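You operate a simulated robot arm through the tools that you are given. There is no shell and no other tool. Be economical: measure what you need, move in short steps, check, and stop when the job is done.

You run a simulated robot arm. Do the job below in one go: nothing can be reset, and whatever is moved stays where it is left.

JOB
Wind blue braid on the black spool up to its rim and take the spool off.
Fine: pink lever over to wind, back at the end; spool on top of the cream step; pinch and drop nothing. Set down upright: black spool with a tall hub. Where these are worked on the way, their far stop is far enough and under half their travel is too little: pink lever on the cream step.
Where things are to end (x, y in the base frame): black spool with a tall hub within 0.05 m of [0.46, 0.35].

It is judged by the outcome, as a careful person would: the job done as asked, and still so three seconds after it is handed in. It fails if anything else is knocked over, pushed out of place, dropped, spilled or broken.

ROBOT AND FRAMES
A 6-joint arm with a two-finger parallel gripper, fixed in place. Base frame: the origin is at the foot of the arm, x ahead of it, y to its left, z up. Units: m, degrees, N and s.
With the tool pointing down near the work surface it reaches from about 0.26 to 0.68 m from the base axis. Its first joint turns from -66.0 to 66.0 degrees. Payload 2.9 kg.
Tool frame: the origin (TCP) lies between the finger pads and is the grasp point; the fingertips stand 0.03 m ahead of it; z points along the fingers, y is the line along which they close. Largest opening 0.11 m; finger width 0.02, thickness 0.01; the body of the gripper, 0.048 by 0.112 m, starts 0.055 m behind the TCP.
Orientation is that of the tool frame in the base frame, as [roll, pitch, yaw] about the fixed x, y, z axes, in that order (R = Rz(yaw) Ry(pitch) Rx(roll)). With the fingers straight down and closing along the base's y, the tool's x points along the base's -x, its y along +y and its z along -z.

CONTROLS
- The arm moves only by the tool drive_tool. Its arguments are lists of equal length, an entry for each row: "offset": the shift along the base's x, y, z in mm, a list of three; "rot": the turn, a rotation vector about the base's x, y, z in degrees, a list of three. In form: {"offset": [[x, y, z], ...], "rot": [[rx, ry, rz], ...]}. A call has 1 to 8 rows; each row is the pose to reach, as a shift and turn from the pose commanded when the call began. "grip" is the opening, from 0 (shut) to 1 (fully open), set as the call begins (left out, the last holds). Rows are played at 5 a second. More than 0.05 m and 8.6 degrees between two rows, or a gripper value outside its range, and nothing of the call is played. A pose out of reach is approached as far as the arm can. The call stops where the force on the tool passes 60 N (or 10 N more than at its start, if that is more) or the arm is blocked; 0.2 s more then pass. The fingers move at their own pace (about 0.108 m/s each) and stop on an object; they squeeze with about 28 N. The grip force told is the motor's: it shows also when the fingers shut on nothing. Time passes only in rows, and 0.2 s behind the last, so rows that repeat a pose let the fingers close. It gives the time, the measured TCP pose, the force on the tool (base axes), the opening and the grip force at its end, in the units of the frame above (readings bear some noise), with the torque about the TCP (base axes, N m) and any sound that the robot's microphone picked up.
- Cameras (640 x 400 px; columns grow to the right, rows downward): "scene" is fixed at [0.0815, 0.445, 1.3688]; the picture's right is [-0.66, -0.75, 0.00], its down [-0.53, 0.46, -0.71] and it looks along [0.54, -0.47, -0.70] (base axes); focal length 214 px, centre (320, 200). "wrist" rides on the gripper at [0.072, 0.017, -0.103] in the tool frame; the picture's right is [-0.23, 0.97, 0.00], its down [-0.76, -0.18, -0.62] and it looks along [-0.61, -0.14, 0.78] (tool axes); focal length 222 px, centre (320, 200).
- capture(camera): a new picture of that camera. No time passes.
- point_at(camera, pixels): for up to 12 pixels [column, row] of the newest picture of that camera ("zoom" is the newest enlarged one), the place [x, y, z] in the base frame of the surface seen there, good to about 0.002 m. No time passes.
- zoom(camera, box): a new picture of the part [left, top, right, bottom] of that camera's present view, enlarged. No time passes.
- sign_off(): hands the job in; it is judged then, once.

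Go step by step. Measure first, check grasps and placings, and put right what went wrong. The budget is 80 turns and 54 pictures, counting those below and the enlarged ones. Unless the task says otherwise, let go and move clear before handing in, and close with one line.

The tools are called as name(argument=value, ...) on one line, values as JSON. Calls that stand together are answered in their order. drive_tool: Moves the arm, as the interface text tells. Its arguments: {"type":"object","properties":{"offset":{"type":"array","items":{"type":"array","items":{"type":"number"}}},"rot":{"type":"array","items":{"type":"array","items":{"type":"number"}}},"grip":{"type":"number"}},"required":["offset","rot"]} The other tools are called the same way: capture (camera) takes a picture; point_at (camera, pixels) gives the place of the surface under pixels of a picture; zoom (camera, box) takes an enlarged picture of a part of a camera's view; sign_off () hands the job in.

At the start:

```text
t: 0.0
eef_pos: [0.2658, 0.2313, 1.3212]
tcp_rot: [179.9, 0.0, 179.9]
contact_force: [0.4, 1.2, 0.4]
torque: [0.0, 0.0, -0.01]
width: 0.11
grasp_force: 0.0
```

scene: 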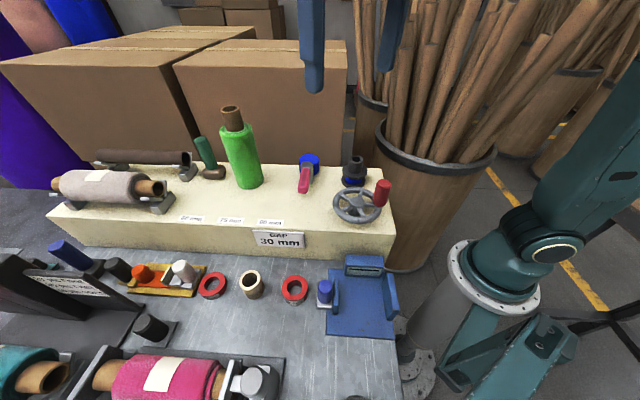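
wrist: 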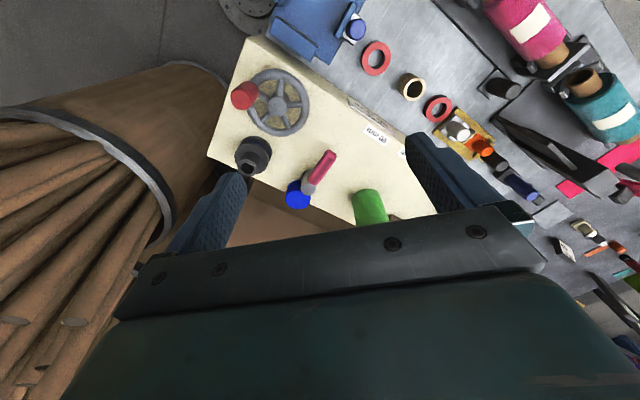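

The scene shows a cream step with a crank wheel (355,205), a black spool (353,172), a pink lever (305,178) and a blue braid reel (309,160). I'll zoom in on these parts.

zoom(camera="scene", box=[260, 130, 420, 250])

zoom(camera="wrist", box=[200, 40, 440, 230])

zoom(camera="scene", box=[40, 100, 340, 320])

point_at(camera="scene", pixels=[[383, 186], [383, 200], [355, 205], [340, 205], [353, 160], [353, 178], [303, 186], [306, 170], [309, 158], [338, 180], [340, 225], [270, 180]])

```text
3.33 times, centred on (340, 190) of scene
```

zoom: 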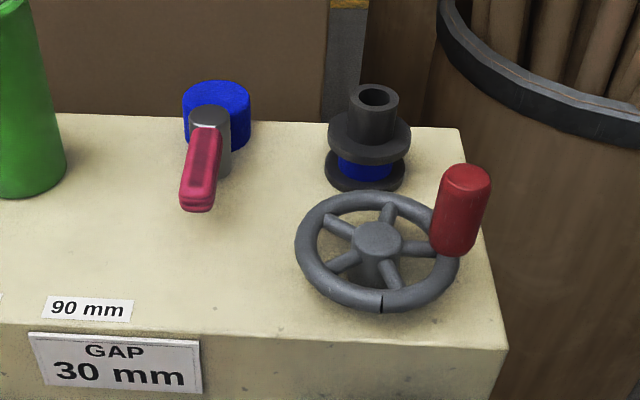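

```text
2.11 times, centred on (320, 135) of wrist
```

zoom: 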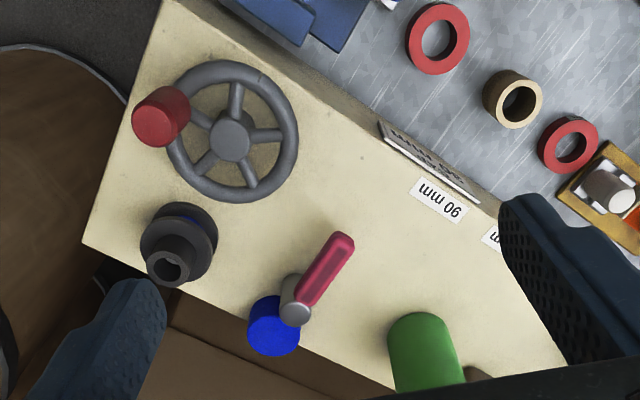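

```text
1.82 times, centred on (190, 210) of scene
```

zoom: 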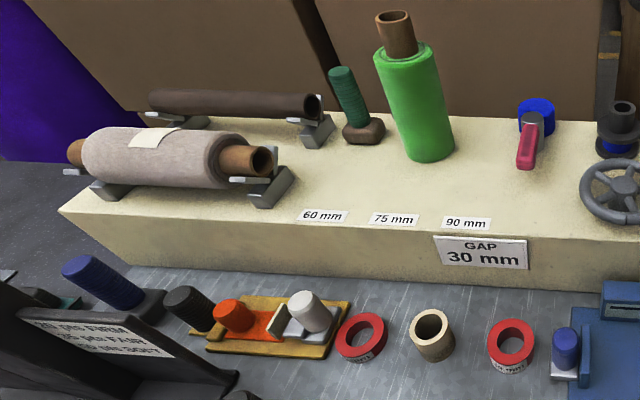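

```text
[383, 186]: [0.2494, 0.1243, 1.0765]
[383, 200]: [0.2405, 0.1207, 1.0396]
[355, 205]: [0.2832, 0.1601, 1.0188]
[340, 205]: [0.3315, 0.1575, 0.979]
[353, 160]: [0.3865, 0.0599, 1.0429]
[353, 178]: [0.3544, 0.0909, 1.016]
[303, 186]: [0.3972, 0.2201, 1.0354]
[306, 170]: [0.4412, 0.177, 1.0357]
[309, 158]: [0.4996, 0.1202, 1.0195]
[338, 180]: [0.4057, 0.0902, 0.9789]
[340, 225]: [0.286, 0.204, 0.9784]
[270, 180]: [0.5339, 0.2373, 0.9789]
```

The zooms show the lever's grey pivot at about (306,170) with a pink bar pointing toward the camera. The spool is on a spindle next to the wheel. I'll measure these parts in finer detail.

zoom(camera="scene", box=[285, 142, 349, 202])

point_at(camera="zoom", pixels=[[180, 380], [200, 420], [230, 250], [180, 250], [240, 140], [250, 190], [270, 290], [250, 30], [320, 120], [200, 80]])

zoom(camera="scene", box=[325, 145, 405, 230])

point_at(camera="zoom", pixels=[[195, 130], [240, 145], [150, 170], [300, 170], [225, 220], [150, 240], [480, 170], [450, 260], [440, 300], [240, 350], [80, 360], [280, 470]])

```text
6.67 times, centred on (317, 172) of scene
```

zoom: 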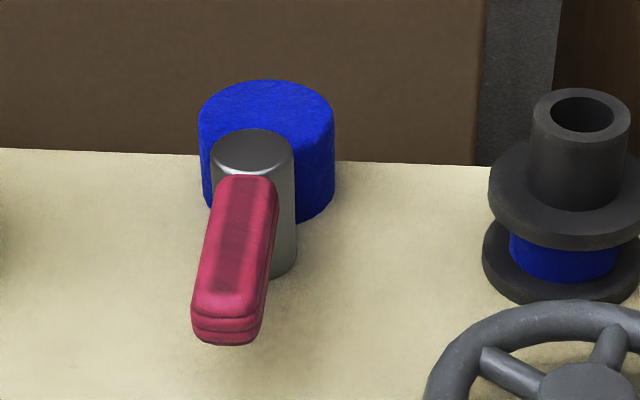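

```text
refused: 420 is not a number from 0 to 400
```

```text
4.71 times, centred on (365, 188) of scene
```

zoom: 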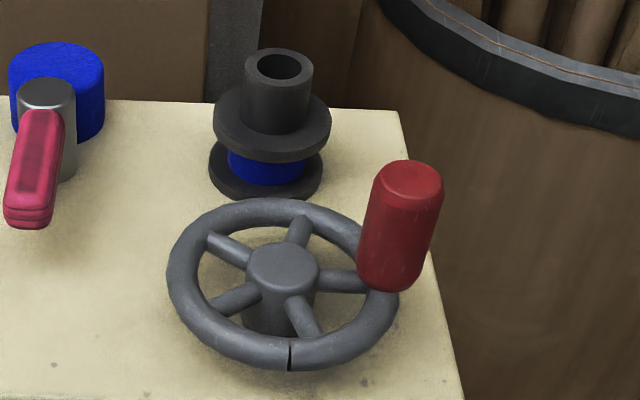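

```text
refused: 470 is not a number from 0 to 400
```

The zoom frame is 640x400, so I'll measure on this newest zoom: wheel, handle, spool and lever.

point_at(camera="zoom", pixels=[[283, 262], [410, 178], [388, 190], [436, 190], [392, 270], [230, 210], [180, 290], [285, 355], [372, 330], [279, 100], [279, 60], [300, 175]])

point_at(camera="zoom", pixels=[[225, 130], [325, 130], [272, 155], [215, 175], [270, 193], [318, 180], [48, 88], [28, 210], [12, 205], [45, 120], [65, 160], [30, 225]])

```text
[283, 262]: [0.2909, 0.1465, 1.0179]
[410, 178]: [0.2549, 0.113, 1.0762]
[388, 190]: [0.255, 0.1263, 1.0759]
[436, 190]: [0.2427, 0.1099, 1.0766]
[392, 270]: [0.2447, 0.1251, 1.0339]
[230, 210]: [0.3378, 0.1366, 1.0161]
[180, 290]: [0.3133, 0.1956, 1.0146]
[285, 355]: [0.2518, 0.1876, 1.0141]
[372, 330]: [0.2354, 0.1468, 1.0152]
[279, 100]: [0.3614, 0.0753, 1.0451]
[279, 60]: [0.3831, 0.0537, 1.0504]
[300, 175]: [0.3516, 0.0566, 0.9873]
```

```text
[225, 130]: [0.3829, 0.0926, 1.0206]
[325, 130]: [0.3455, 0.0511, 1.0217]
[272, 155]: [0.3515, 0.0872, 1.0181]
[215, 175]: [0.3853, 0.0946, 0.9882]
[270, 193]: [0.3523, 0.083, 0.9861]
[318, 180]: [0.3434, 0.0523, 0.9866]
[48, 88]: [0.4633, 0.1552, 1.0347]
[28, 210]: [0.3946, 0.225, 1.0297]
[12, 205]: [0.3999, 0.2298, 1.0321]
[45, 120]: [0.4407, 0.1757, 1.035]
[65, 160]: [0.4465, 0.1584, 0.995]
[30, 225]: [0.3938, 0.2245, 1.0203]
```

Wheel centre is about (0.287,0.150) with radius 0.052, and the handle is at (0.247,0.118) with its top at z 1.077. The lever pivots near (0.457,0.161) with its tip at (0.394,0.228), z about 1.03. I'll move above the lever, turned so the fingers straddle it, and look.

drive_tool(offset=[[24, -3, -30], [48, -6, -65], [72, -9, -100], [96, -13, -135], [120, -17, -165], [144, -21, -190]], rot=[[0, 0, -8], [0, 0, -16], [0, 0, -24], [0, 0, -32], [0, 0, -40], [0, 0, -47]], grip=0.5)

capture(camera="wrist")

capture(camera="scene")

```text
t: 1.4
eef_pos: [0.4127, 0.2092, 1.1299]
tcp_rot: [179.8, 0.0, 132.8]
contact_force: [-0.5, -0.4, -0.8]
torque: [0.02, 0.03, 0.0]
width: 0.0551
grasp_force: 0.0
```

```text
46 pictures are left
```

wrist: 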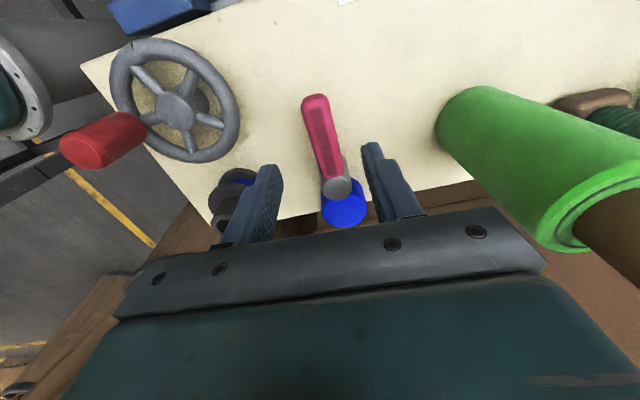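

```text
45 pictures are left
```

scene: 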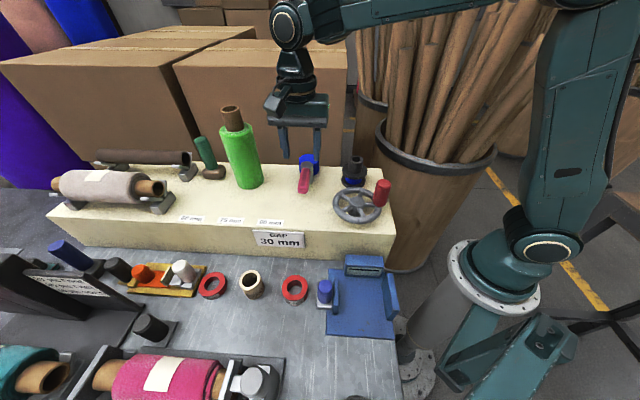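

The lever (322,140) lies between the fingers in the wrist view. I'll measure points along it, plus the reel, the wheel handle and the green roll.

point_at(camera="wrist", pixels=[[315, 97], [322, 135], [330, 172], [305, 110], [328, 110], [337, 186], [345, 212], [325, 215], [490, 150], [450, 130], [174, 107], [120, 140]])

```text
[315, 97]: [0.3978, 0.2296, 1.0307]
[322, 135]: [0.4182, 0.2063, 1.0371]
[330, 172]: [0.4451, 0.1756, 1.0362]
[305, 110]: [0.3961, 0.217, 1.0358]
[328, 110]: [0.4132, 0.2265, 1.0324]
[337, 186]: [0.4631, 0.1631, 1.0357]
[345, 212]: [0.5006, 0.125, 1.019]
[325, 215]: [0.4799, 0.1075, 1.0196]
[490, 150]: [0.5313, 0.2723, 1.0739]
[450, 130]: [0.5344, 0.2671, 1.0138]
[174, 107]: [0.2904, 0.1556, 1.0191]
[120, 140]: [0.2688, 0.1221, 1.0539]
```

The lever axis runs from the pivot (0.46,0.162) to the tip (0.397,0.228), and the TCP is centred over it. I'll lower the fork around it.

drive_tool(offset=[[0, 0, -45], [0, 0, -80], [0, 0, -95]], rot=[[0, 0, 0], [0, 0, 0], [0, 0, 0]], grip=0.4)

capture(camera="wrist")

```text
t: 2.2
eef_pos: [0.4142, 0.2095, 1.0379]
tcp_rot: [179.9, -0.1, 133.1]
contact_force: [-0.1, 0.2, -1.1]
torque: [-0.01, -0.01, 0.0]
width: 0.044
grasp_force: 0.1
```

```text
44 pictures are left
```

wrist: 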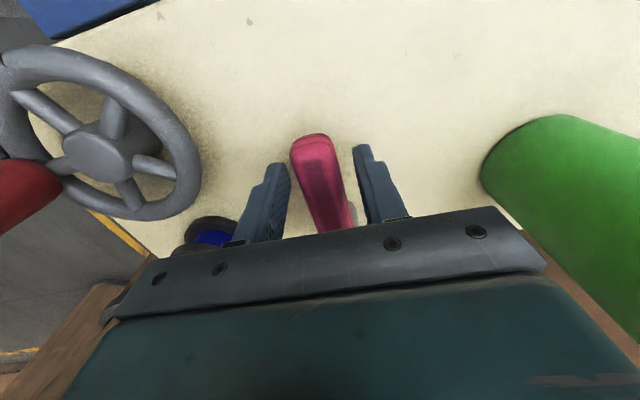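

The fingers straddle the lever with clear space on both sides. I'll probe a small rotation toward the spool side and read the force.

drive_tool(offset=[[-6.3, -6.9, 0], [-9, -10.7, 0], [-11.4, -14.7, 0]], rot=[[0, 0, 8], [0, 0, 12], [0, 0, 16]])

```text
t: 3.0
eef_pos: [0.4005, 0.193, 1.0366]
tcp_rot: [179.9, 0.0, 149.1]
contact_force: [1.3, 2.8, -3.4]
torque: [-0.04, -0.01, -0.04]
width: 0.0453
grasp_force: 1.3
```

Only a light force of about 3 N, so I'll check whether the lever moved.

capture(camera="wrist")

```text
43 pictures are left
```

wrist: 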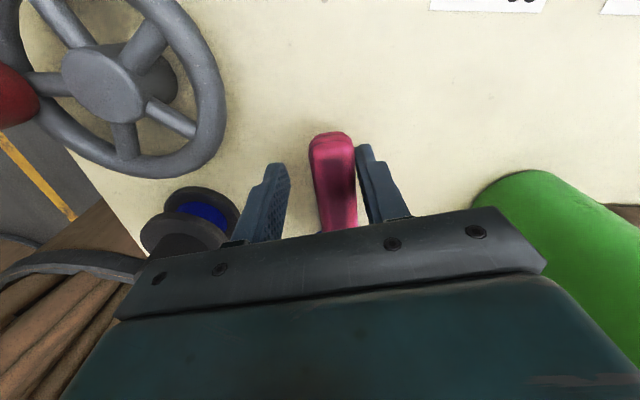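

The lever now touches the right-hand finger (360,180). I'll push 12° more in the same direction and watch the force.

drive_tool(offset=[[-2, -4.2, 0], [-4, -8.5, 0], [-5.5, -12.9, 0]], rot=[[0, 0, 4], [0, 0, 8], [0, 0, 12]])

capture(camera="wrist")

```text
t: 3.8
eef_pos: [0.393, 0.1831, 1.0366]
tcp_rot: [179.9, 0.0, 161.0]
contact_force: [3.3, 0.7, 0.6]
torque: [0.01, -0.01, -0.05]
width: 0.0449
grasp_force: 0.7
```

```text
42 pictures are left
```

wrist: 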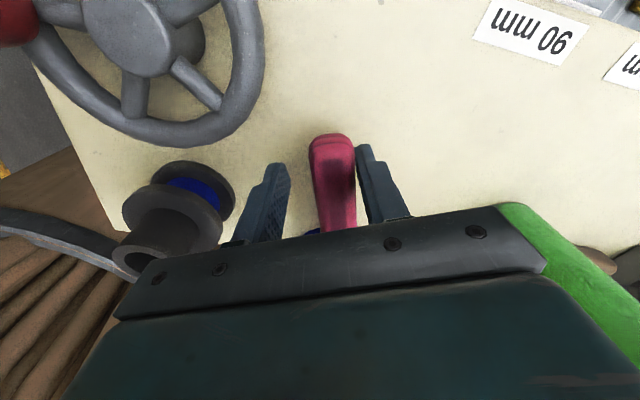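

The lever follows freely with about 3 N. I'll continue the swing in a slightly narrower fork to keep clear of the spool.

drive_tool(offset=[[-2.1, -9.1, 0], [-3, -18.4, 0], [-2.5, -27.7, 0], [-0.8, -36.9, 0]], rot=[[0, 0, 8], [0, 0, 16], [0, 0, 24], [0, 0, 32]], grip=0.32)

capture(camera="wrist")

zoom(camera="scene", box=[260, 130, 420, 230])

```text
t: 4.8
eef_pos: [0.3932, 0.1468, 1.0364]
tcp_rot: [179.8, 0.1, -166.7]
contact_force: [1.7, 15.6, -12.4]
torque: [-0.11, -0.28, -0.27]
width: 0.0426
grasp_force: 7.1
```

```text
41 pictures are left
```

wrist: 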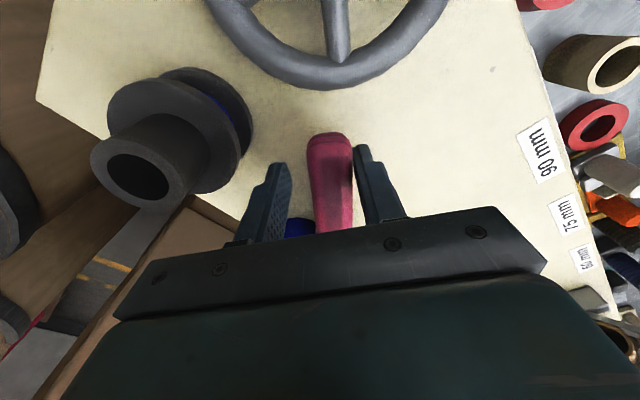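

```text
4.00 times, centred on (340, 180) of scene
```

zoom: 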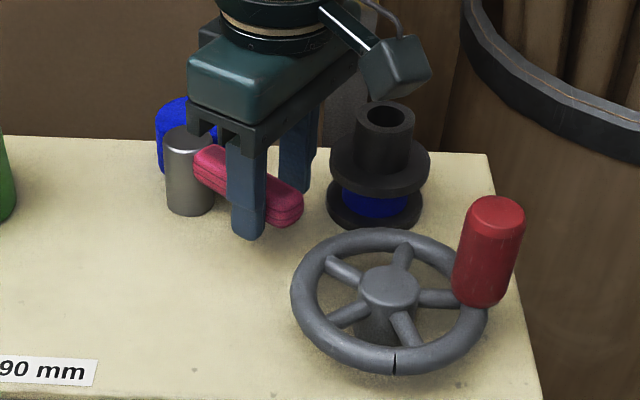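

Force has risen to 15.6 N, with the finger pushed back from its set opening, so the lever looks to be at its stop. I'll measure its angle.

point_at(camera="wrist", pixels=[[328, 138], [330, 170], [335, 215], [312, 165], [348, 165]])

point_at(camera="zoom", pixels=[[185, 135], [215, 165], [285, 198], [384, 115]])

```text
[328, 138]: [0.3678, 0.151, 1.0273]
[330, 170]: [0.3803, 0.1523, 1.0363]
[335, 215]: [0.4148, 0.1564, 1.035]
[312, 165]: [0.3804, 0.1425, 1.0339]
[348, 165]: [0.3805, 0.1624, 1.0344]
```

```text
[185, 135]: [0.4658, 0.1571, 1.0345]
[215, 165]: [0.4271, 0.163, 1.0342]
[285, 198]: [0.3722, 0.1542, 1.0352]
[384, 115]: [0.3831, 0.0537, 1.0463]
```

The lever is now at about 186°, from 134° at the start. I'll nudge a few degrees more to confirm the stop.

drive_tool(offset=[[0.4, -3, 0], [1, -6, 0]], rot=[[0, 0, 2.5], [0, 0, 5]])

capture(camera="wrist")

```text
t: 5.4
eef_pos: [0.396, 0.1424, 1.0375]
tcp_rot: [179.8, 0.2, -161.6]
contact_force: [11.9, 38.6, -27.0]
torque: [-0.36, -0.52, -0.93]
width: 0.0515
grasp_force: 16.7
```

```text
39 pictures are left
```

wrist: 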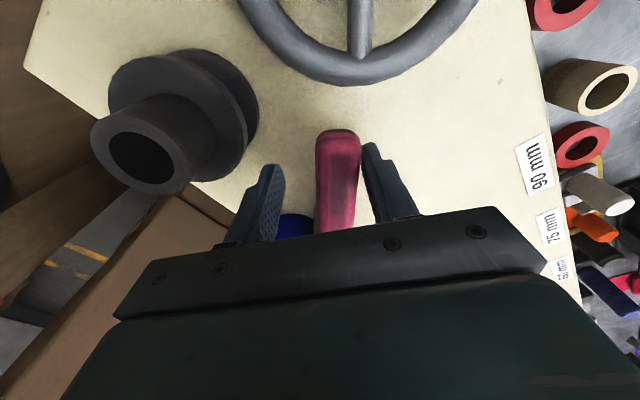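

Force climbed to 38 N with no lever motion, so that is the far stop. I'll back off to centre the fork and rise clear.

drive_tool(offset=[[0, 6, 0], [0, 11, 0], [0, 11, 40], [0, 11, 85], [0, 11, 120]], rot=[[0, 0, -3], [0, 0, -6], [0, 0, -6], [0, 0, -6], [0, 0, -6]], grip=0.42)

zoom(camera="scene", box=[260, 130, 420, 230])

capture(camera="wrist")

```text
t: 6.6
eef_pos: [0.3949, 0.1534, 1.1583]
tcp_rot: [179.9, 0.0, -168.0]
contact_force: [-0.2, -0.5, 0.0]
torque: [-0.02, 0.01, -0.01]
width: 0.0462
grasp_force: 0.0
```

```text
4.00 times, centred on (340, 180) of scene
```

zoom: 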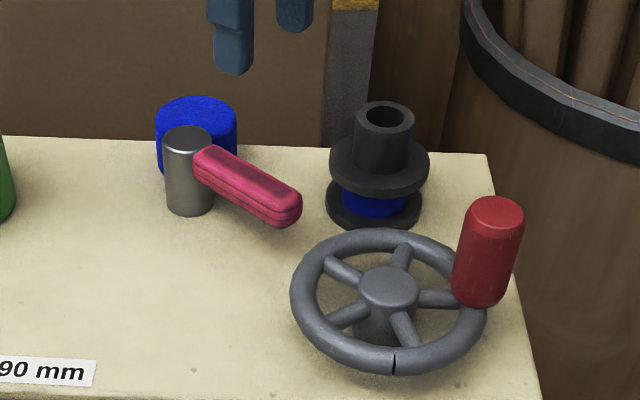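

```text
37 pictures are left
```

wrist: 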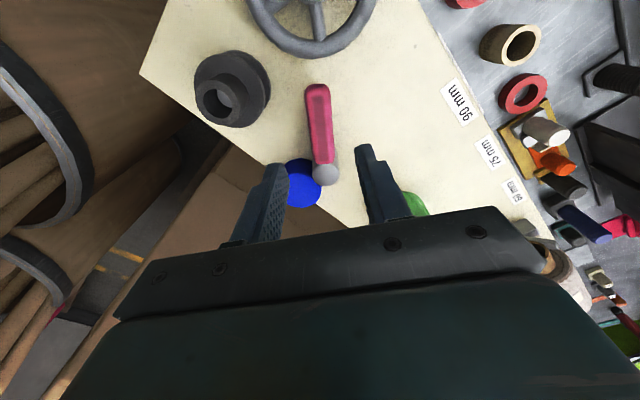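

The lever stays at its stop. Next is the wheel handle: I'll measure its top face on the current scene zoom and wrist view.

zoom(camera="scene", box=[330, 150, 410, 200])

point_at(camera="wrist", pixels=[[215, 85], [230, 103], [243, 60], [265, 90], [318, 88], [324, 175], [320, 45]])

```text
8.00 times, centred on (370, 175) of scene
```

zoom: 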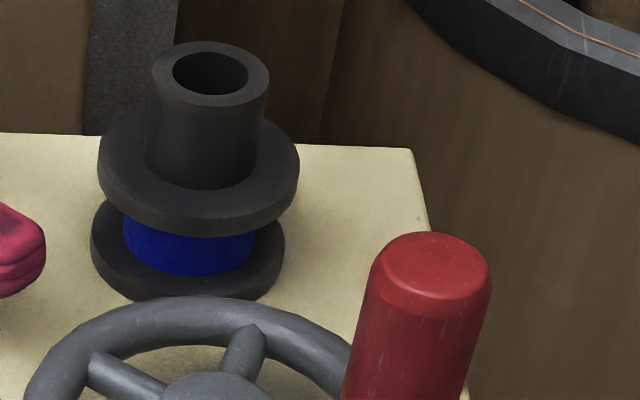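

```text
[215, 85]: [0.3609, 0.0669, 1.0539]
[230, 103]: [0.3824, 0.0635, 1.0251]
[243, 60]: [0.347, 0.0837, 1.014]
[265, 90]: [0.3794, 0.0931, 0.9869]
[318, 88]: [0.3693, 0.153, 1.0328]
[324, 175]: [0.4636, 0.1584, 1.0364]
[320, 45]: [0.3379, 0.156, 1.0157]
```

point_at(camera="zoom", pixels=[[435, 262], [385, 265], [482, 268], [435, 238], [430, 300], [160, 75], [263, 75], [212, 47], [212, 102], [105, 170], [292, 170], [190, 255]])

```text
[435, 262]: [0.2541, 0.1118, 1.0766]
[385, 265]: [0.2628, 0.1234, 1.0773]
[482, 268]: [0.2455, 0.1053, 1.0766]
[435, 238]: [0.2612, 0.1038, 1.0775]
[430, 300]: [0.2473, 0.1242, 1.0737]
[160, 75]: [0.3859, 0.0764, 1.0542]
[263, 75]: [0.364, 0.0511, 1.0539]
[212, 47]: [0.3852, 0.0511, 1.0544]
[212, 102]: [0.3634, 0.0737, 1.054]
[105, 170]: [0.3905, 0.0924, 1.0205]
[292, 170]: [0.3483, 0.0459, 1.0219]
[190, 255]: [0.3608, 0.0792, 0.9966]
```

The handle top is centred at about (0.254,0.114), radius 12 mm, top z 1.077, and the spool hub is at (0.3745,0.063). I'll move above the handle and open the gripper.

drive_tool(offset=[[-45, -12, 0], [-90, -25, 0], [-135, -37, 0], [-141.5, -39.5, 0], [-141.5, -39.5, 0]], rot=[[0, 0, 0], [0, 0, 0], [0, 0, 0], [0, 0, 0], [0, 0, 0]], grip=0.55)

capture(camera="wrist")

zoom(camera="scene", box=[320, 120, 448, 200])

```text
t: 7.8
eef_pos: [0.2504, 0.1118, 1.1549]
tcp_rot: [179.9, -0.1, -168.0]
contact_force: [0.2, 1.6, 0.5]
torque: [-0.01, 0.03, -0.01]
width: 0.0604
grasp_force: 0.0
```

```text
35 pictures are left
```

wrist: 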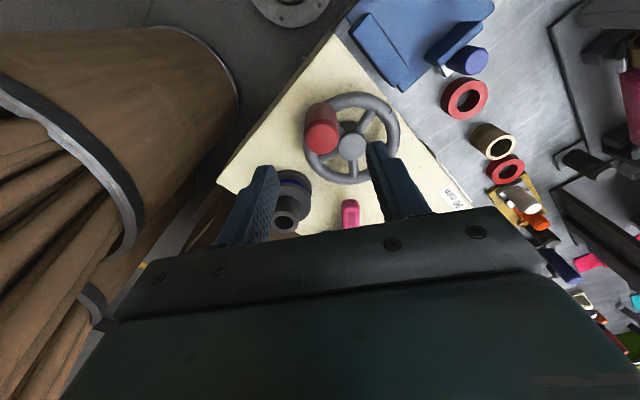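

```text
5.00 times, centred on (384, 160) of scene
```

zoom: 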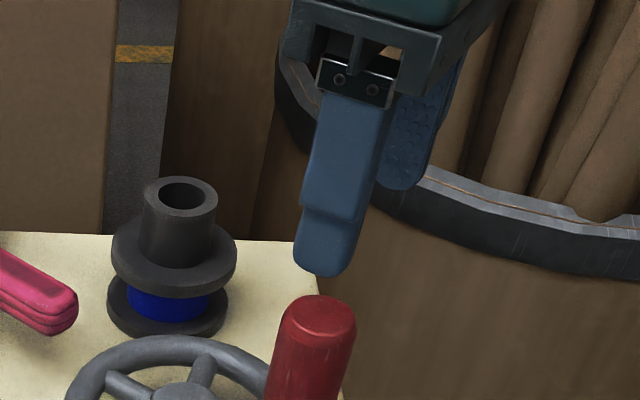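

The TCP is near the handle axis. I'll check the handle from the wrist view (320,125) before descending.

point_at(camera="wrist", pixels=[[323, 133], [308, 133], [338, 133], [323, 146], [323, 122], [352, 146], [388, 115], [330, 178]])

```text
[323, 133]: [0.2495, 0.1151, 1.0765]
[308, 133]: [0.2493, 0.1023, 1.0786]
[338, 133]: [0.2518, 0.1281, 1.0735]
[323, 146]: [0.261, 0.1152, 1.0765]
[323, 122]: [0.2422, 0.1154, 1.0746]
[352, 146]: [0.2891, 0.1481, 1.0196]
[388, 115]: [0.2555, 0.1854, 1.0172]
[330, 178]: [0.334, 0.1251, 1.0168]
```

The handle axis is at (0.252,0.115). I'll descend to z 1.075 and close on it.

drive_tool(offset=[[2, 3, -40], [2, 3, -70], [2, 3, -80]], rot=[[0, 0, 0], [0, 0, 0], [0, 0, 0]])

drive_tool(offset=[[0, 0, 0], [0, 0, 0], [0, 0, 0]], rot=[[0, 0, 0], [0, 0, 0], [0, 0, 0]], grip=0.15)

zoom(camera="scene", box=[320, 140, 432, 210])

```text
t: 8.6
eef_pos: [0.2546, 0.1132, 1.0757]
tcp_rot: [179.9, -0.1, -168.0]
contact_force: [-1.0, 0.4, 0.3]
torque: [0.0, -0.01, 0.01]
width: 0.0605
grasp_force: 0.1
```

```text
t: 9.4
eef_pos: [0.2546, 0.1126, 1.0765]
tcp_rot: [179.8, -0.1, -168.1]
contact_force: [0.8, 0.7, -7.2]
torque: [-0.63, -0.86, 0.02]
width: 0.0318
grasp_force: 45.1
```

```text
5.71 times, centred on (376, 175) of scene
```

zoom: 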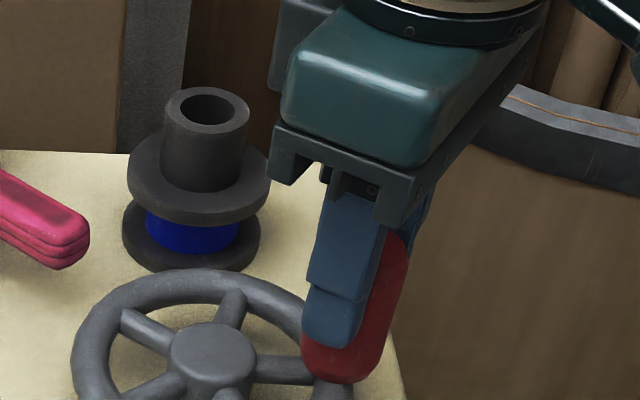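

The handle is gripped. I'll try a gentle 30° turn clockwise, seen from above, and read the forces.

drive_tool(offset=[[-8.3, 10.2, 0], [-13.6, 22.2, 0]], rot=[[0, 0, 0], [0, 0, 0]])

zoom(camera="scene", box=[320, 140, 432, 210])

```text
t: 10.0
eef_pos: [0.2396, 0.1345, 1.0757]
tcp_rot: [179.9, -0.3, -168.1]
contact_force: [-7.5, -18.1, -3.0]
torque: [0.36, 0.26, -0.78]
width: 0.0316
grasp_force: 44.8
```

```text
5.71 times, centred on (376, 175) of scene
```

zoom: 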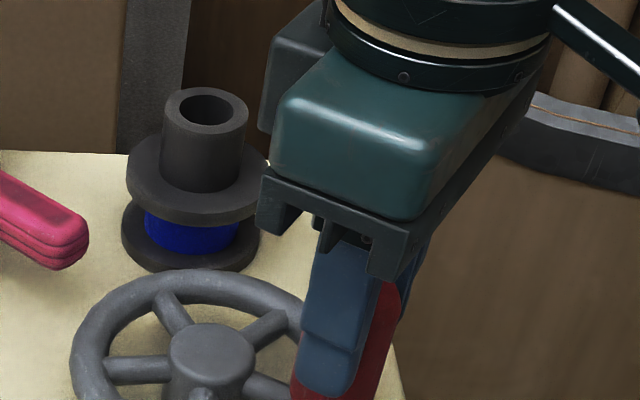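

The wheel followed, its spokes having shifted about 30°, with around 15 N resistance. I'll continue clockwise by 100° in 25° rows.

drive_tool(offset=[[-1.6, 21.6, 0], [6.2, 41.9, 0], [21.8, 57.1, 0], [42.3, 64.2, 0]], rot=[[0, 0, 0], [0, 0, 0], [0, 0, 0], [0, 0, 0]])

zoom(camera="scene", box=[300, 140, 412, 210])

```text
t: 11.0
eef_pos: [0.2829, 0.1978, 1.0763]
tcp_rot: [-179.8, -0.3, -168.4]
contact_force: [-6.9, -44.3, 8.6]
torque: [0.59, -0.62, -0.57]
width: 0.0314
grasp_force: 44.8
```

```text
5.71 times, centred on (356, 175) of scene
```

zoom: 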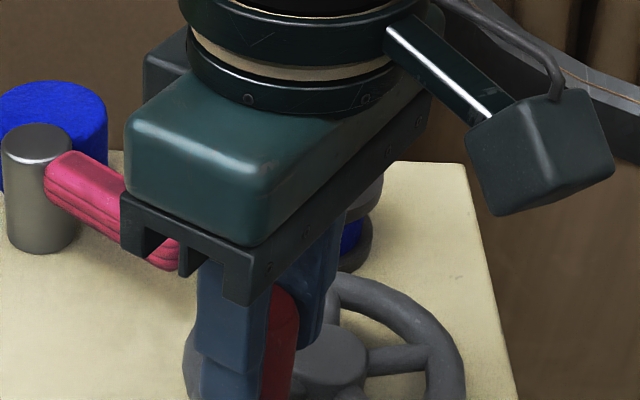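

Radial force is 44 N inward at this point, so my assumed centre or radius is off by a few millimetres in y. I'll use centre (0.287,0.1475) and radius 49 mm, and continue.

drive_tool(offset=[[9.9, -3.7, 0], [20.3, -5.9, 0], [38.5, -16.8, 0]], rot=[[0, 0, 0], [0, 0, 0], [0, 0, 0]])

drive_tool(offset=[[11.9, -17.6, 0], [15.2, -38.5, 0]], rot=[[0, 0, 0], [0, 0, 0]])

zoom(camera="scene", box=[300, 140, 412, 210])

```text
t: 11.8
eef_pos: [0.3232, 0.1865, 1.0784]
tcp_rot: [179.7, 0.5, -167.7]
contact_force: [1.4, 27.8, -12.4]
torque: [-0.54, -0.55, -0.73]
width: 0.0318
grasp_force: 44.8
```

```text
t: 12.4
eef_pos: [0.3383, 0.1454, 1.0765]
tcp_rot: [179.9, 0.2, -168.0]
contact_force: [1.7, 17.4, 19.0]
torque: [-0.23, 0.68, -0.86]
width: 0.0311
grasp_force: 45.1
```

```text
5.71 times, centred on (356, 175) of scene
```

zoom: 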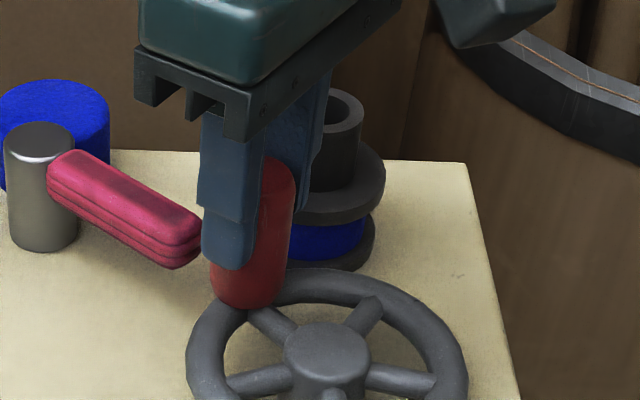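

The handle circle now fits centre (0.288,0.1475), radius 50 mm, with forces under 30 N. I'll finish the first turn.

drive_tool(offset=[[-5.9, -21, 0], [-19.9, -37.4, 0], [-39.6, -46.4, 0], [-61.2, -46.2, 0], [-80.8, -36.9, 0], [-94.6, -20.2, 0]], rot=[[0, 0, 0], [0, 0, 0], [0, 0, 0], [0, 0, 0], [0, 0, 0], [0, 0, 0]])

zoom(camera="scene", box=[330, 150, 410, 200])

```text
t: 13.8
eef_pos: [0.2358, 0.1159, 1.075]
tcp_rot: [-179.5, -1.3, -168.6]
contact_force: [-37.9, -47.4, 10.6]
torque: [0.18, -0.77, -1.28]
width: 0.0294
grasp_force: 44.7
```

```text
8.00 times, centred on (370, 175) of scene
```

zoom: 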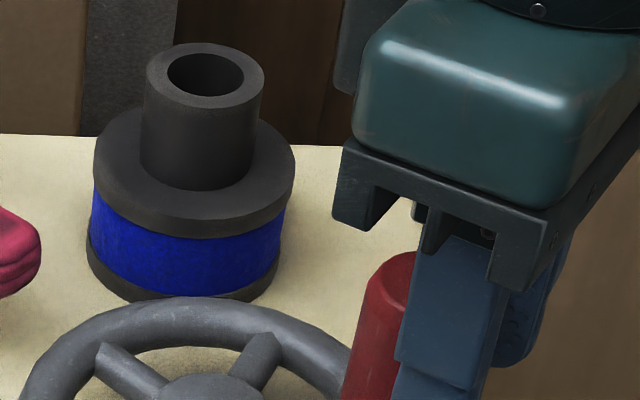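

The braid now looks level with the flange edges (92,230)-(285,230), after about a full turn. The force is high and the grip has slipped on the handle. I'll check the fill and the handle position.

point_at(camera="zoom", pixels=[[390, 275], [375, 310], [190, 255], [188, 290], [190, 225], [97, 220], [282, 225], [110, 270]])

capture(camera="wrist")

zoom(camera="scene", box=[336, 152, 368, 190])

```text
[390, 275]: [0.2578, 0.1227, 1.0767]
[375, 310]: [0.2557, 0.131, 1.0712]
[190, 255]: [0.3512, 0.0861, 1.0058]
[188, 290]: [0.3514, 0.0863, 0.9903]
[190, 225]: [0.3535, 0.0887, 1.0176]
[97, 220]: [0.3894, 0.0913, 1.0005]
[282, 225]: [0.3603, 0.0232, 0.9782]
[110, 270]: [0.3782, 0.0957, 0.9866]
```

```text
28 pictures are left
```

wrist: 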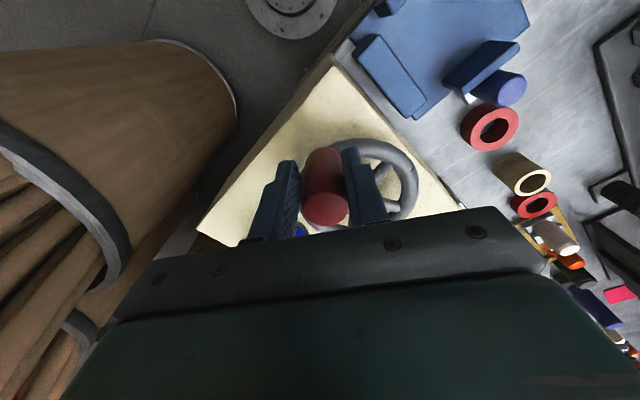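

```text
10.53 times, centred on (352, 171) of scene
```

zoom: 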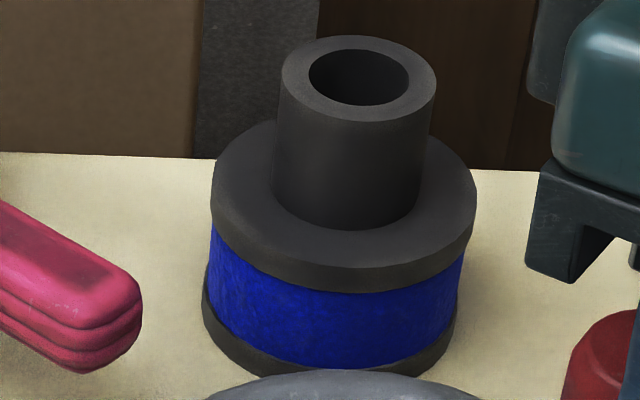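

The blue radius, about 33 mm, matches the flange, and the wheel has stopped turning. The braid is at the rim. I'll release the handle and rise.

drive_tool(offset=[[0, 0, 0], [0, 0, 0], [0, 0, 0]], rot=[[0, 0, 0], [0, 0, 0], [0, 0, 0]], grip=0.55)

drive_tool(offset=[[0, 0, 45], [0, 0, 90]], rot=[[0, 0, 0], [0, 0, 0]])

capture(camera="wrist")

zoom(camera="scene", box=[290, 140, 418, 220])

```text
t: 14.6
eef_pos: [0.2416, 0.1232, 1.0773]
tcp_rot: [180.0, 0.0, -167.9]
contact_force: [-0.6, 0.8, -0.2]
torque: [-0.03, 0.05, 0.02]
width: 0.0608
grasp_force: 0.0
```

```text
t: 15.2
eef_pos: [0.2407, 0.123, 1.1655]
tcp_rot: [179.9, 0.0, -168.0]
contact_force: [-0.1, -0.3, 0.9]
torque: [-0.01, -0.01, -0.02]
width: 0.0605
grasp_force: 0.0
```

```text
26 pictures are left
```

wrist: 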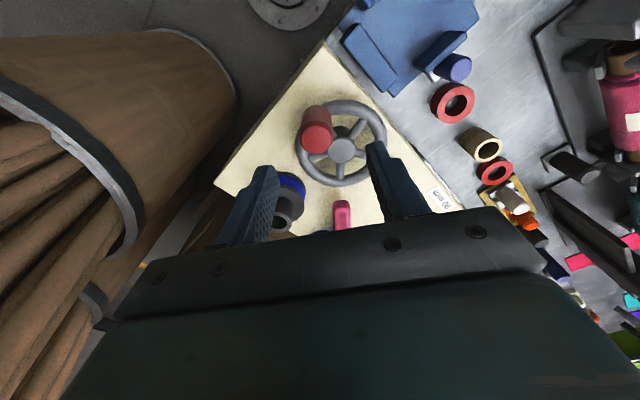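

```text
5.00 times, centred on (354, 180) of scene
```

zoom: 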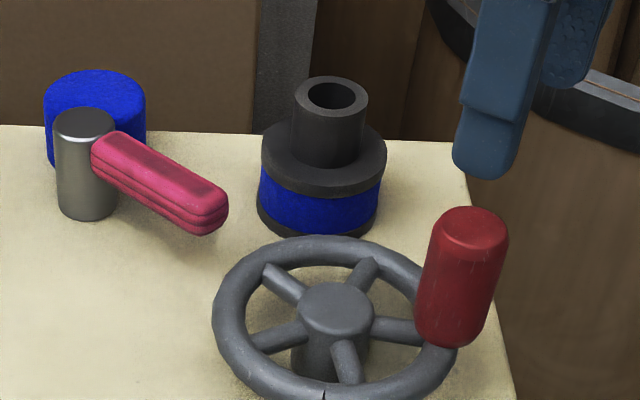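

The braid is full, and the handle and spool are undisturbed. I'll go back over the lever at (0.3945,0.154) with the fork.

drive_tool(offset=[[40, 8, 0], [80, 16, 0], [120, 24, 0], [153.5, 31, 0], [153.5, 31, 0]], rot=[[0, 0, 0], [0, 0, 0], [0, 0, 0], [0, 0, -2], [0, 0, -4]], grip=0.42)

capture(camera="wrist")

```text
t: 16.4
eef_pos: [0.3975, 0.1558, 1.1662]
tcp_rot: [180.0, 0.0, -172.0]
contact_force: [0.4, 0.2, 0.3]
torque: [0.0, 0.0, 0.01]
width: 0.0463
grasp_force: 0.0
```

```text
24 pictures are left
```

wrist: 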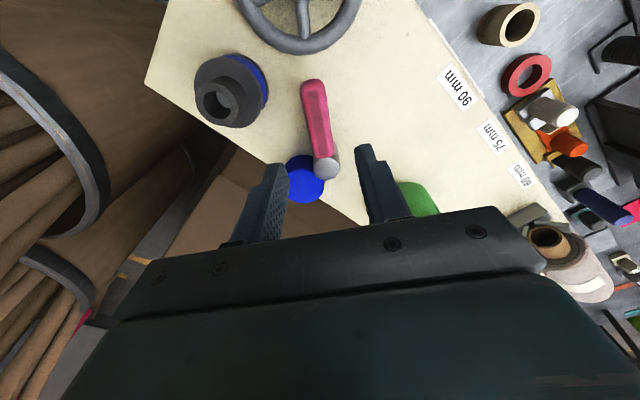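

The lever (317,115) is centred under the fork, so I'll descend.

drive_tool(offset=[[-2, -1, -45], [-2, -1, -90], [-2, -1, -120], [-2, -1, -129]], rot=[[0, 0, 0], [0, 0, 0], [0, 0, 0], [0, 0, 0]])

capture(camera="wrist")

```text
t: 17.4
eef_pos: [0.3942, 0.1543, 1.0373]
tcp_rot: [179.9, 0.0, -171.9]
contact_force: [0.0, 0.5, -0.2]
torque: [-0.03, 0.0, 0.0]
width: 0.046
grasp_force: 0.0
```

```text
23 pictures are left
```

wrist: 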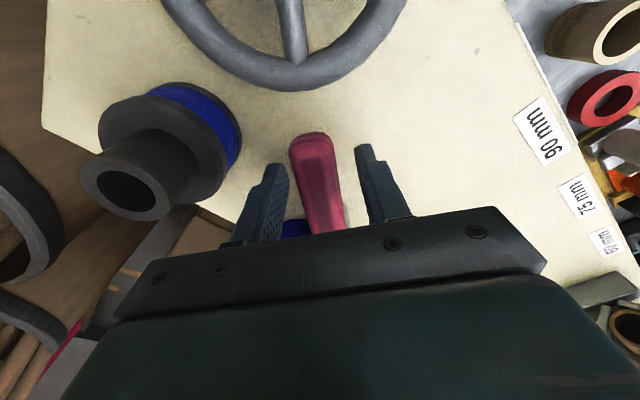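

The fork is around the lever. I'll swing it back clockwise toward its original 134°.

drive_tool(offset=[[-0.7, 9.3, 0], [0.2, 18.6, 0], [2.4, 27.7, 0], [5.8, 36.4, 0], [10.4, 44.6, 0], [16, 52, 0], [22.7, 58.6, 0], [26.9, 61.9, 0]], rot=[[0, 0, -8], [0, 0, -16], [0, 0, -24], [0, 0, -32], [0, 0, -40], [0, 0, -48], [0, 0, -56], [0, 0, -60]])

capture(camera="wrist")

point_at(camera="wrist", pixels=[[310, 150], [315, 190], [325, 220]])

```text
t: 19.2
eef_pos: [0.4195, 0.2182, 1.0379]
tcp_rot: [180.0, -0.1, 127.9]
contact_force: [-0.3, -8.1, -0.7]
torque: [-0.07, -0.01, 0.17]
width: 0.0492
grasp_force: 2.2
```

```text
22 pictures are left
```

wrist: 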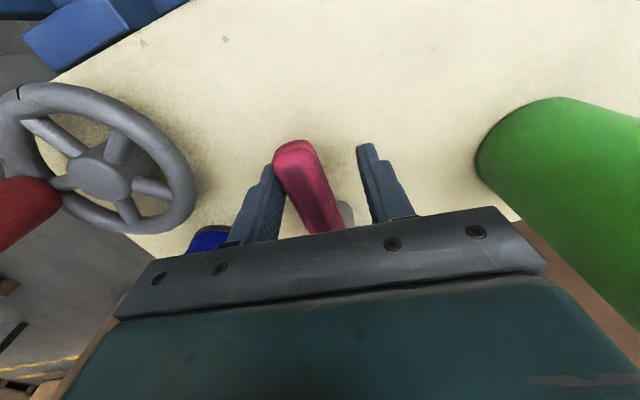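

```text
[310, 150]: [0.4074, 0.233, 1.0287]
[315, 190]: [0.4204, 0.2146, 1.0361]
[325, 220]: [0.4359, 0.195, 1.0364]
```

Force is 8 N and the lever appears near its original angle. I'll nudge a little more to seat it at its stop.

drive_tool(offset=[[2, 1.5, 0], [4, 3, 0]], rot=[[0, 0, -2], [0, 0, -4]])

zoom(camera="scene", box=[285, 142, 349, 202])

```text
t: 19.8
eef_pos: [0.4231, 0.2182, 1.0381]
tcp_rot: [-179.7, 0.0, 123.7]
contact_force: [-6.4, -27.4, -0.8]
torque: [-0.09, 0.07, 0.72]
width: 0.056
grasp_force: 10.2
```

```text
6.67 times, centred on (317, 172) of scene
```

zoom: 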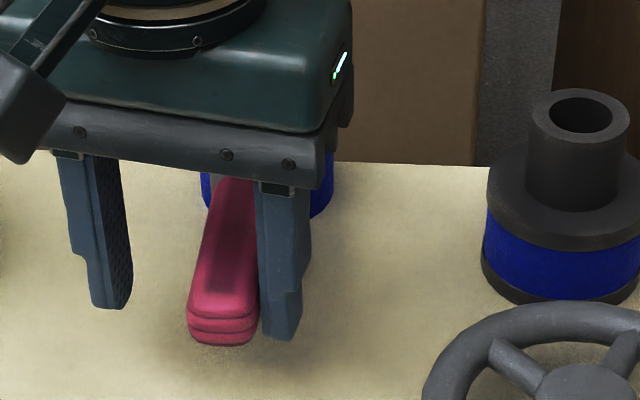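

The lever tip is back at its original place, about (222,340), and firm at its stop. I'll back off and rise.

drive_tool(offset=[[-4, -4, 0], [-8, -8, 0], [-8, -8, 45], [-8, -8, 90], [-8, -8, 125]], rot=[[0, 0, 4], [0, 0, 8], [0, 0, 8], [0, 0, 8], [0, 0, 8]])

drive_tool(offset=[[-10, -40, 0], [-20, -80, 0], [-30, -120, 0], [-39, -147, 0]], rot=[[0, 0, 8], [0, 0, 16], [0, 0, 24], [0, 0, 30]], grip=0.6)

capture(camera="wrist")

zoom(camera="scene", box=[285, 140, 381, 200])

```text
t: 21.0
eef_pos: [0.4155, 0.2097, 1.164]
tcp_rot: [180.0, 0.0, 131.9]
contact_force: [-0.8, -0.3, -0.1]
torque: [-0.06, -0.01, -0.02]
width: 0.0463
grasp_force: 0.0
```

```text
t: 22.0
eef_pos: [0.3761, 0.0648, 1.1611]
tcp_rot: [179.8, 0.0, 162.1]
contact_force: [-0.2, -0.2, -0.4]
torque: [0.0, -0.01, -0.01]
width: 0.066
grasp_force: 0.0
```

```text
20 pictures are left
```

wrist: 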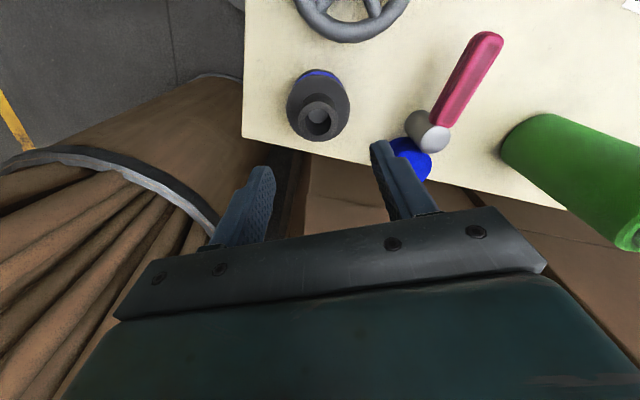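

```text
6.67 times, centred on (333, 170) of scene
```

zoom: 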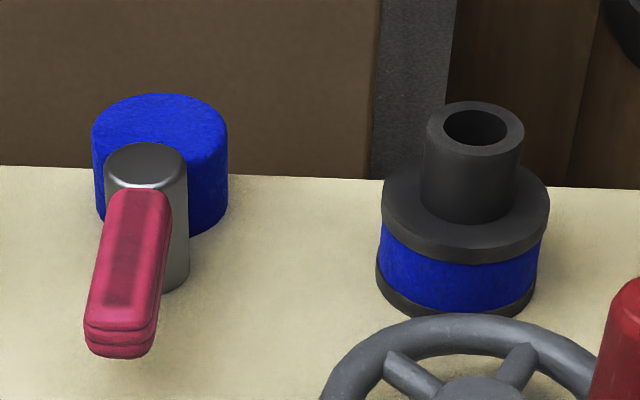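

The lever is back. Now I'll measure the hub top around (318,118) to centre the grasp.

point_at(camera="wrist", pixels=[[305, 120], [333, 120], [318, 107], [318, 136], [295, 95], [345, 95], [310, 75]])

point_at(camera="zoom", pixels=[[432, 125], [520, 130], [475, 106], [475, 148], [415, 215], [520, 225]])

```text
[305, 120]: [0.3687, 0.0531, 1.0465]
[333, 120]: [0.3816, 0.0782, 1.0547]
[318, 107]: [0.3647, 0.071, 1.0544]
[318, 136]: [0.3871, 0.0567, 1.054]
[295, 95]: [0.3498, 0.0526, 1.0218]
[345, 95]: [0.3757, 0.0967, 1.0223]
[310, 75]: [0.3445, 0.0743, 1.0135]
```

```text
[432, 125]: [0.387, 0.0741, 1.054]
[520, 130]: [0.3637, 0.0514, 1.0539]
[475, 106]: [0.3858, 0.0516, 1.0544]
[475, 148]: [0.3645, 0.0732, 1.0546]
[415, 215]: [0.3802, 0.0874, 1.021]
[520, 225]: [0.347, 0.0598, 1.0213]
```

The hub centre is (0.375,0.063), top z 1.054, flange top 1.021. I'll descend to z 1.057 so the tips stay above the flange, then close.

drive_tool(offset=[[-1, -2, -45], [-1, -2, -85], [-1, -2, -104]], rot=[[0, 0, 0], [0, 0, 0], [0, 0, 0]])

drive_tool(offset=[[0, 0, 0], [0, 0, 0], [0, 0, 0]], rot=[[0, 0, 0], [0, 0, 0], [0, 0, 0]], grip=0.15)

zoom(camera="scene", box=[310, 140, 406, 200])

```text
t: 22.8
eef_pos: [0.3789, 0.0624, 1.0586]
tcp_rot: [179.9, 0.0, 162.0]
contact_force: [-0.4, 0.9, 0.0]
torque: [0.01, 0.0, -0.02]
width: 0.066
grasp_force: 0.0
```

```text
t: 23.6
eef_pos: [0.3796, 0.0639, 1.0603]
tcp_rot: [179.9, 0.0, 162.1]
contact_force: [-0.3, -0.8, -0.2]
torque: [-0.02, -0.01, -0.03]
width: 0.0365
grasp_force: 28.2
```

```text
6.67 times, centred on (358, 170) of scene
```

zoom: 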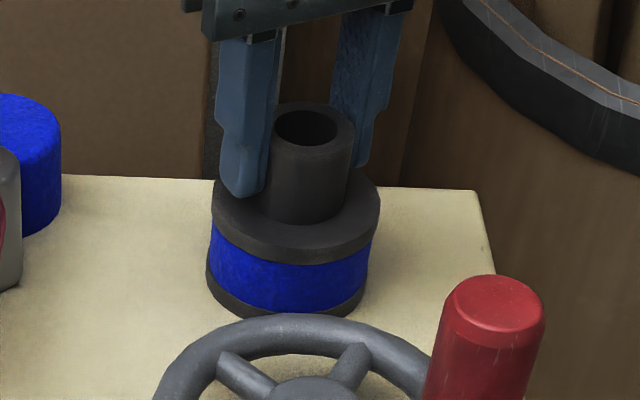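

The hub is held at a width of 0.0365 m. I'll lift slowly and watch the force.

drive_tool(offset=[[0, 0, 5], [0, 0, 12], [0, 0, 25], [0, 0, 40], [0, 0, 60]], rot=[[0, 0, 0], [0, 0, 0], [0, 0, 0], [0, 0, 0], [0, 0, 0]])

zoom(camera="scene", box=[310, 120, 406, 180])

```text
t: 24.8
eef_pos: [0.3777, 0.0638, 1.1192]
tcp_rot: [179.8, -0.1, 162.1]
contact_force: [0.3, 0.1, -1.0]
torque: [0.02, 0.01, 0.0]
width: 0.0366
grasp_force: 27.6
```

```text
6.67 times, centred on (358, 150) of scene
```

zoom: 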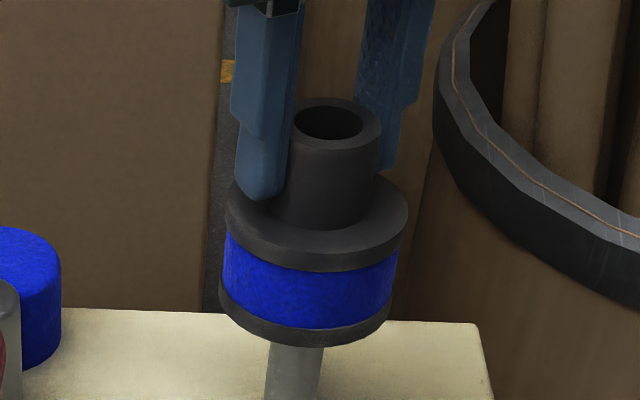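

The spool is rising cleanly off its spindle at (295,375). I'll lift further so it clears the spindle, the lever and the reel.

drive_tool(offset=[[0, 0, 25], [0, 0, 50], [0, 0, 75], [0, 0, 90]], rot=[[0, 0, 0], [0, 0, 0], [0, 0, 0], [0, 0, 0]])

capture(camera="scene")

```text
t: 25.8
eef_pos: [0.3766, 0.064, 1.2079]
tcp_rot: [179.9, -0.1, 162.0]
contact_force: [0.2, -0.3, -1.3]
torque: [-0.01, -0.02, 0.01]
width: 0.0365
grasp_force: 28.4
```

```text
16 pictures are left
```

scene: 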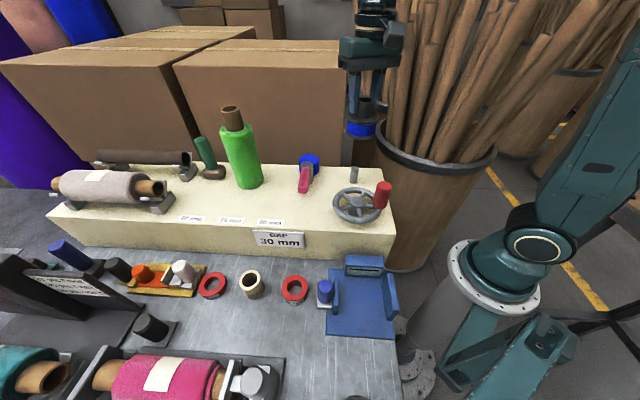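

The spool is off. I'll check the target area on the step around (247,213), and the green roll's position.

point_at(camera="scene", pixels=[[247, 213], [247, 200], [231, 219], [269, 222], [247, 224], [247, 229], [250, 187], [225, 200], [236, 181], [232, 109], [262, 177]])

```text
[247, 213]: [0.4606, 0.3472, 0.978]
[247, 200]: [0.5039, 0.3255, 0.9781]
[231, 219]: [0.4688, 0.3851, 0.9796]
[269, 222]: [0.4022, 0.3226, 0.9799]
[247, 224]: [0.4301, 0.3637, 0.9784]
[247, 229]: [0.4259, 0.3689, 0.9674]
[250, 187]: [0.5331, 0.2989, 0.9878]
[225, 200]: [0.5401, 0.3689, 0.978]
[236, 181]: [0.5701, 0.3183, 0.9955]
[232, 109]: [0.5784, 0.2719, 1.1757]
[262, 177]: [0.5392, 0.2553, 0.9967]
```

The target patch is clear, but the front edge runs near (0.428,0.366), which is close. I'll aim for (0.472,0.337), still within tolerance, with the closing axis parallel to the edge. Carrying across now.

drive_tool(offset=[[14, 39, 0], [28, 78, 0], [42, 117, 0], [56, 155, 0], [70, 194, 0], [84, 233, 0], [97, 271, 0], [97, 271, 0]], rot=[[0, 0, -4], [0, 0, -8], [0, 0, -13], [0, 0, -17], [0, 0, -21], [0, 0, -25], [0, 0, -29], [0, 0, -29]])

capture(camera="scene")

capture(camera="wrist")

```text
t: 27.6
eef_pos: [0.4725, 0.3361, 1.2075]
tcp_rot: [-180.0, 0.0, 133.1]
contact_force: [-0.2, 0.4, -0.8]
torque: [0.01, 0.03, 0.01]
width: 0.0365
grasp_force: 28.0
```

```text
15 pictures are left
```

scene: 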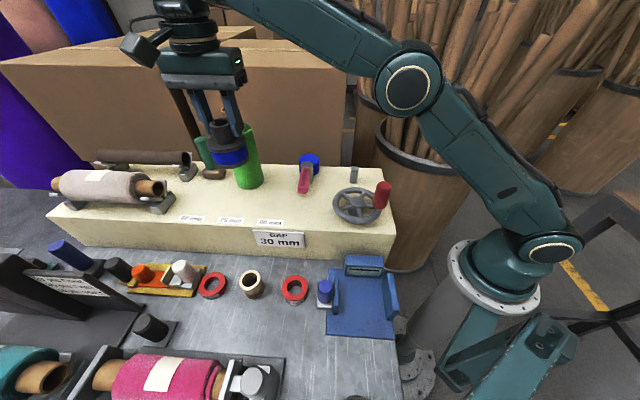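

```text
14 pictures are left
```

wrist: 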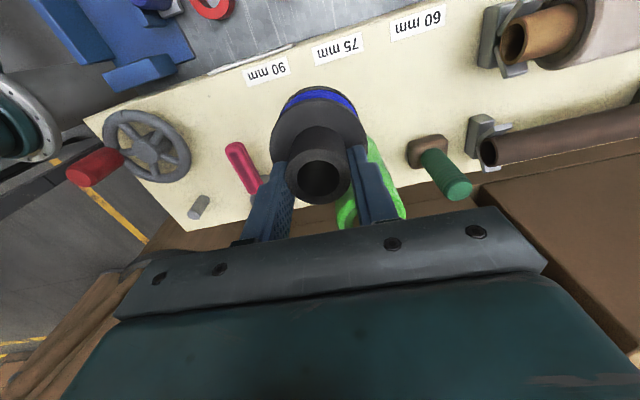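

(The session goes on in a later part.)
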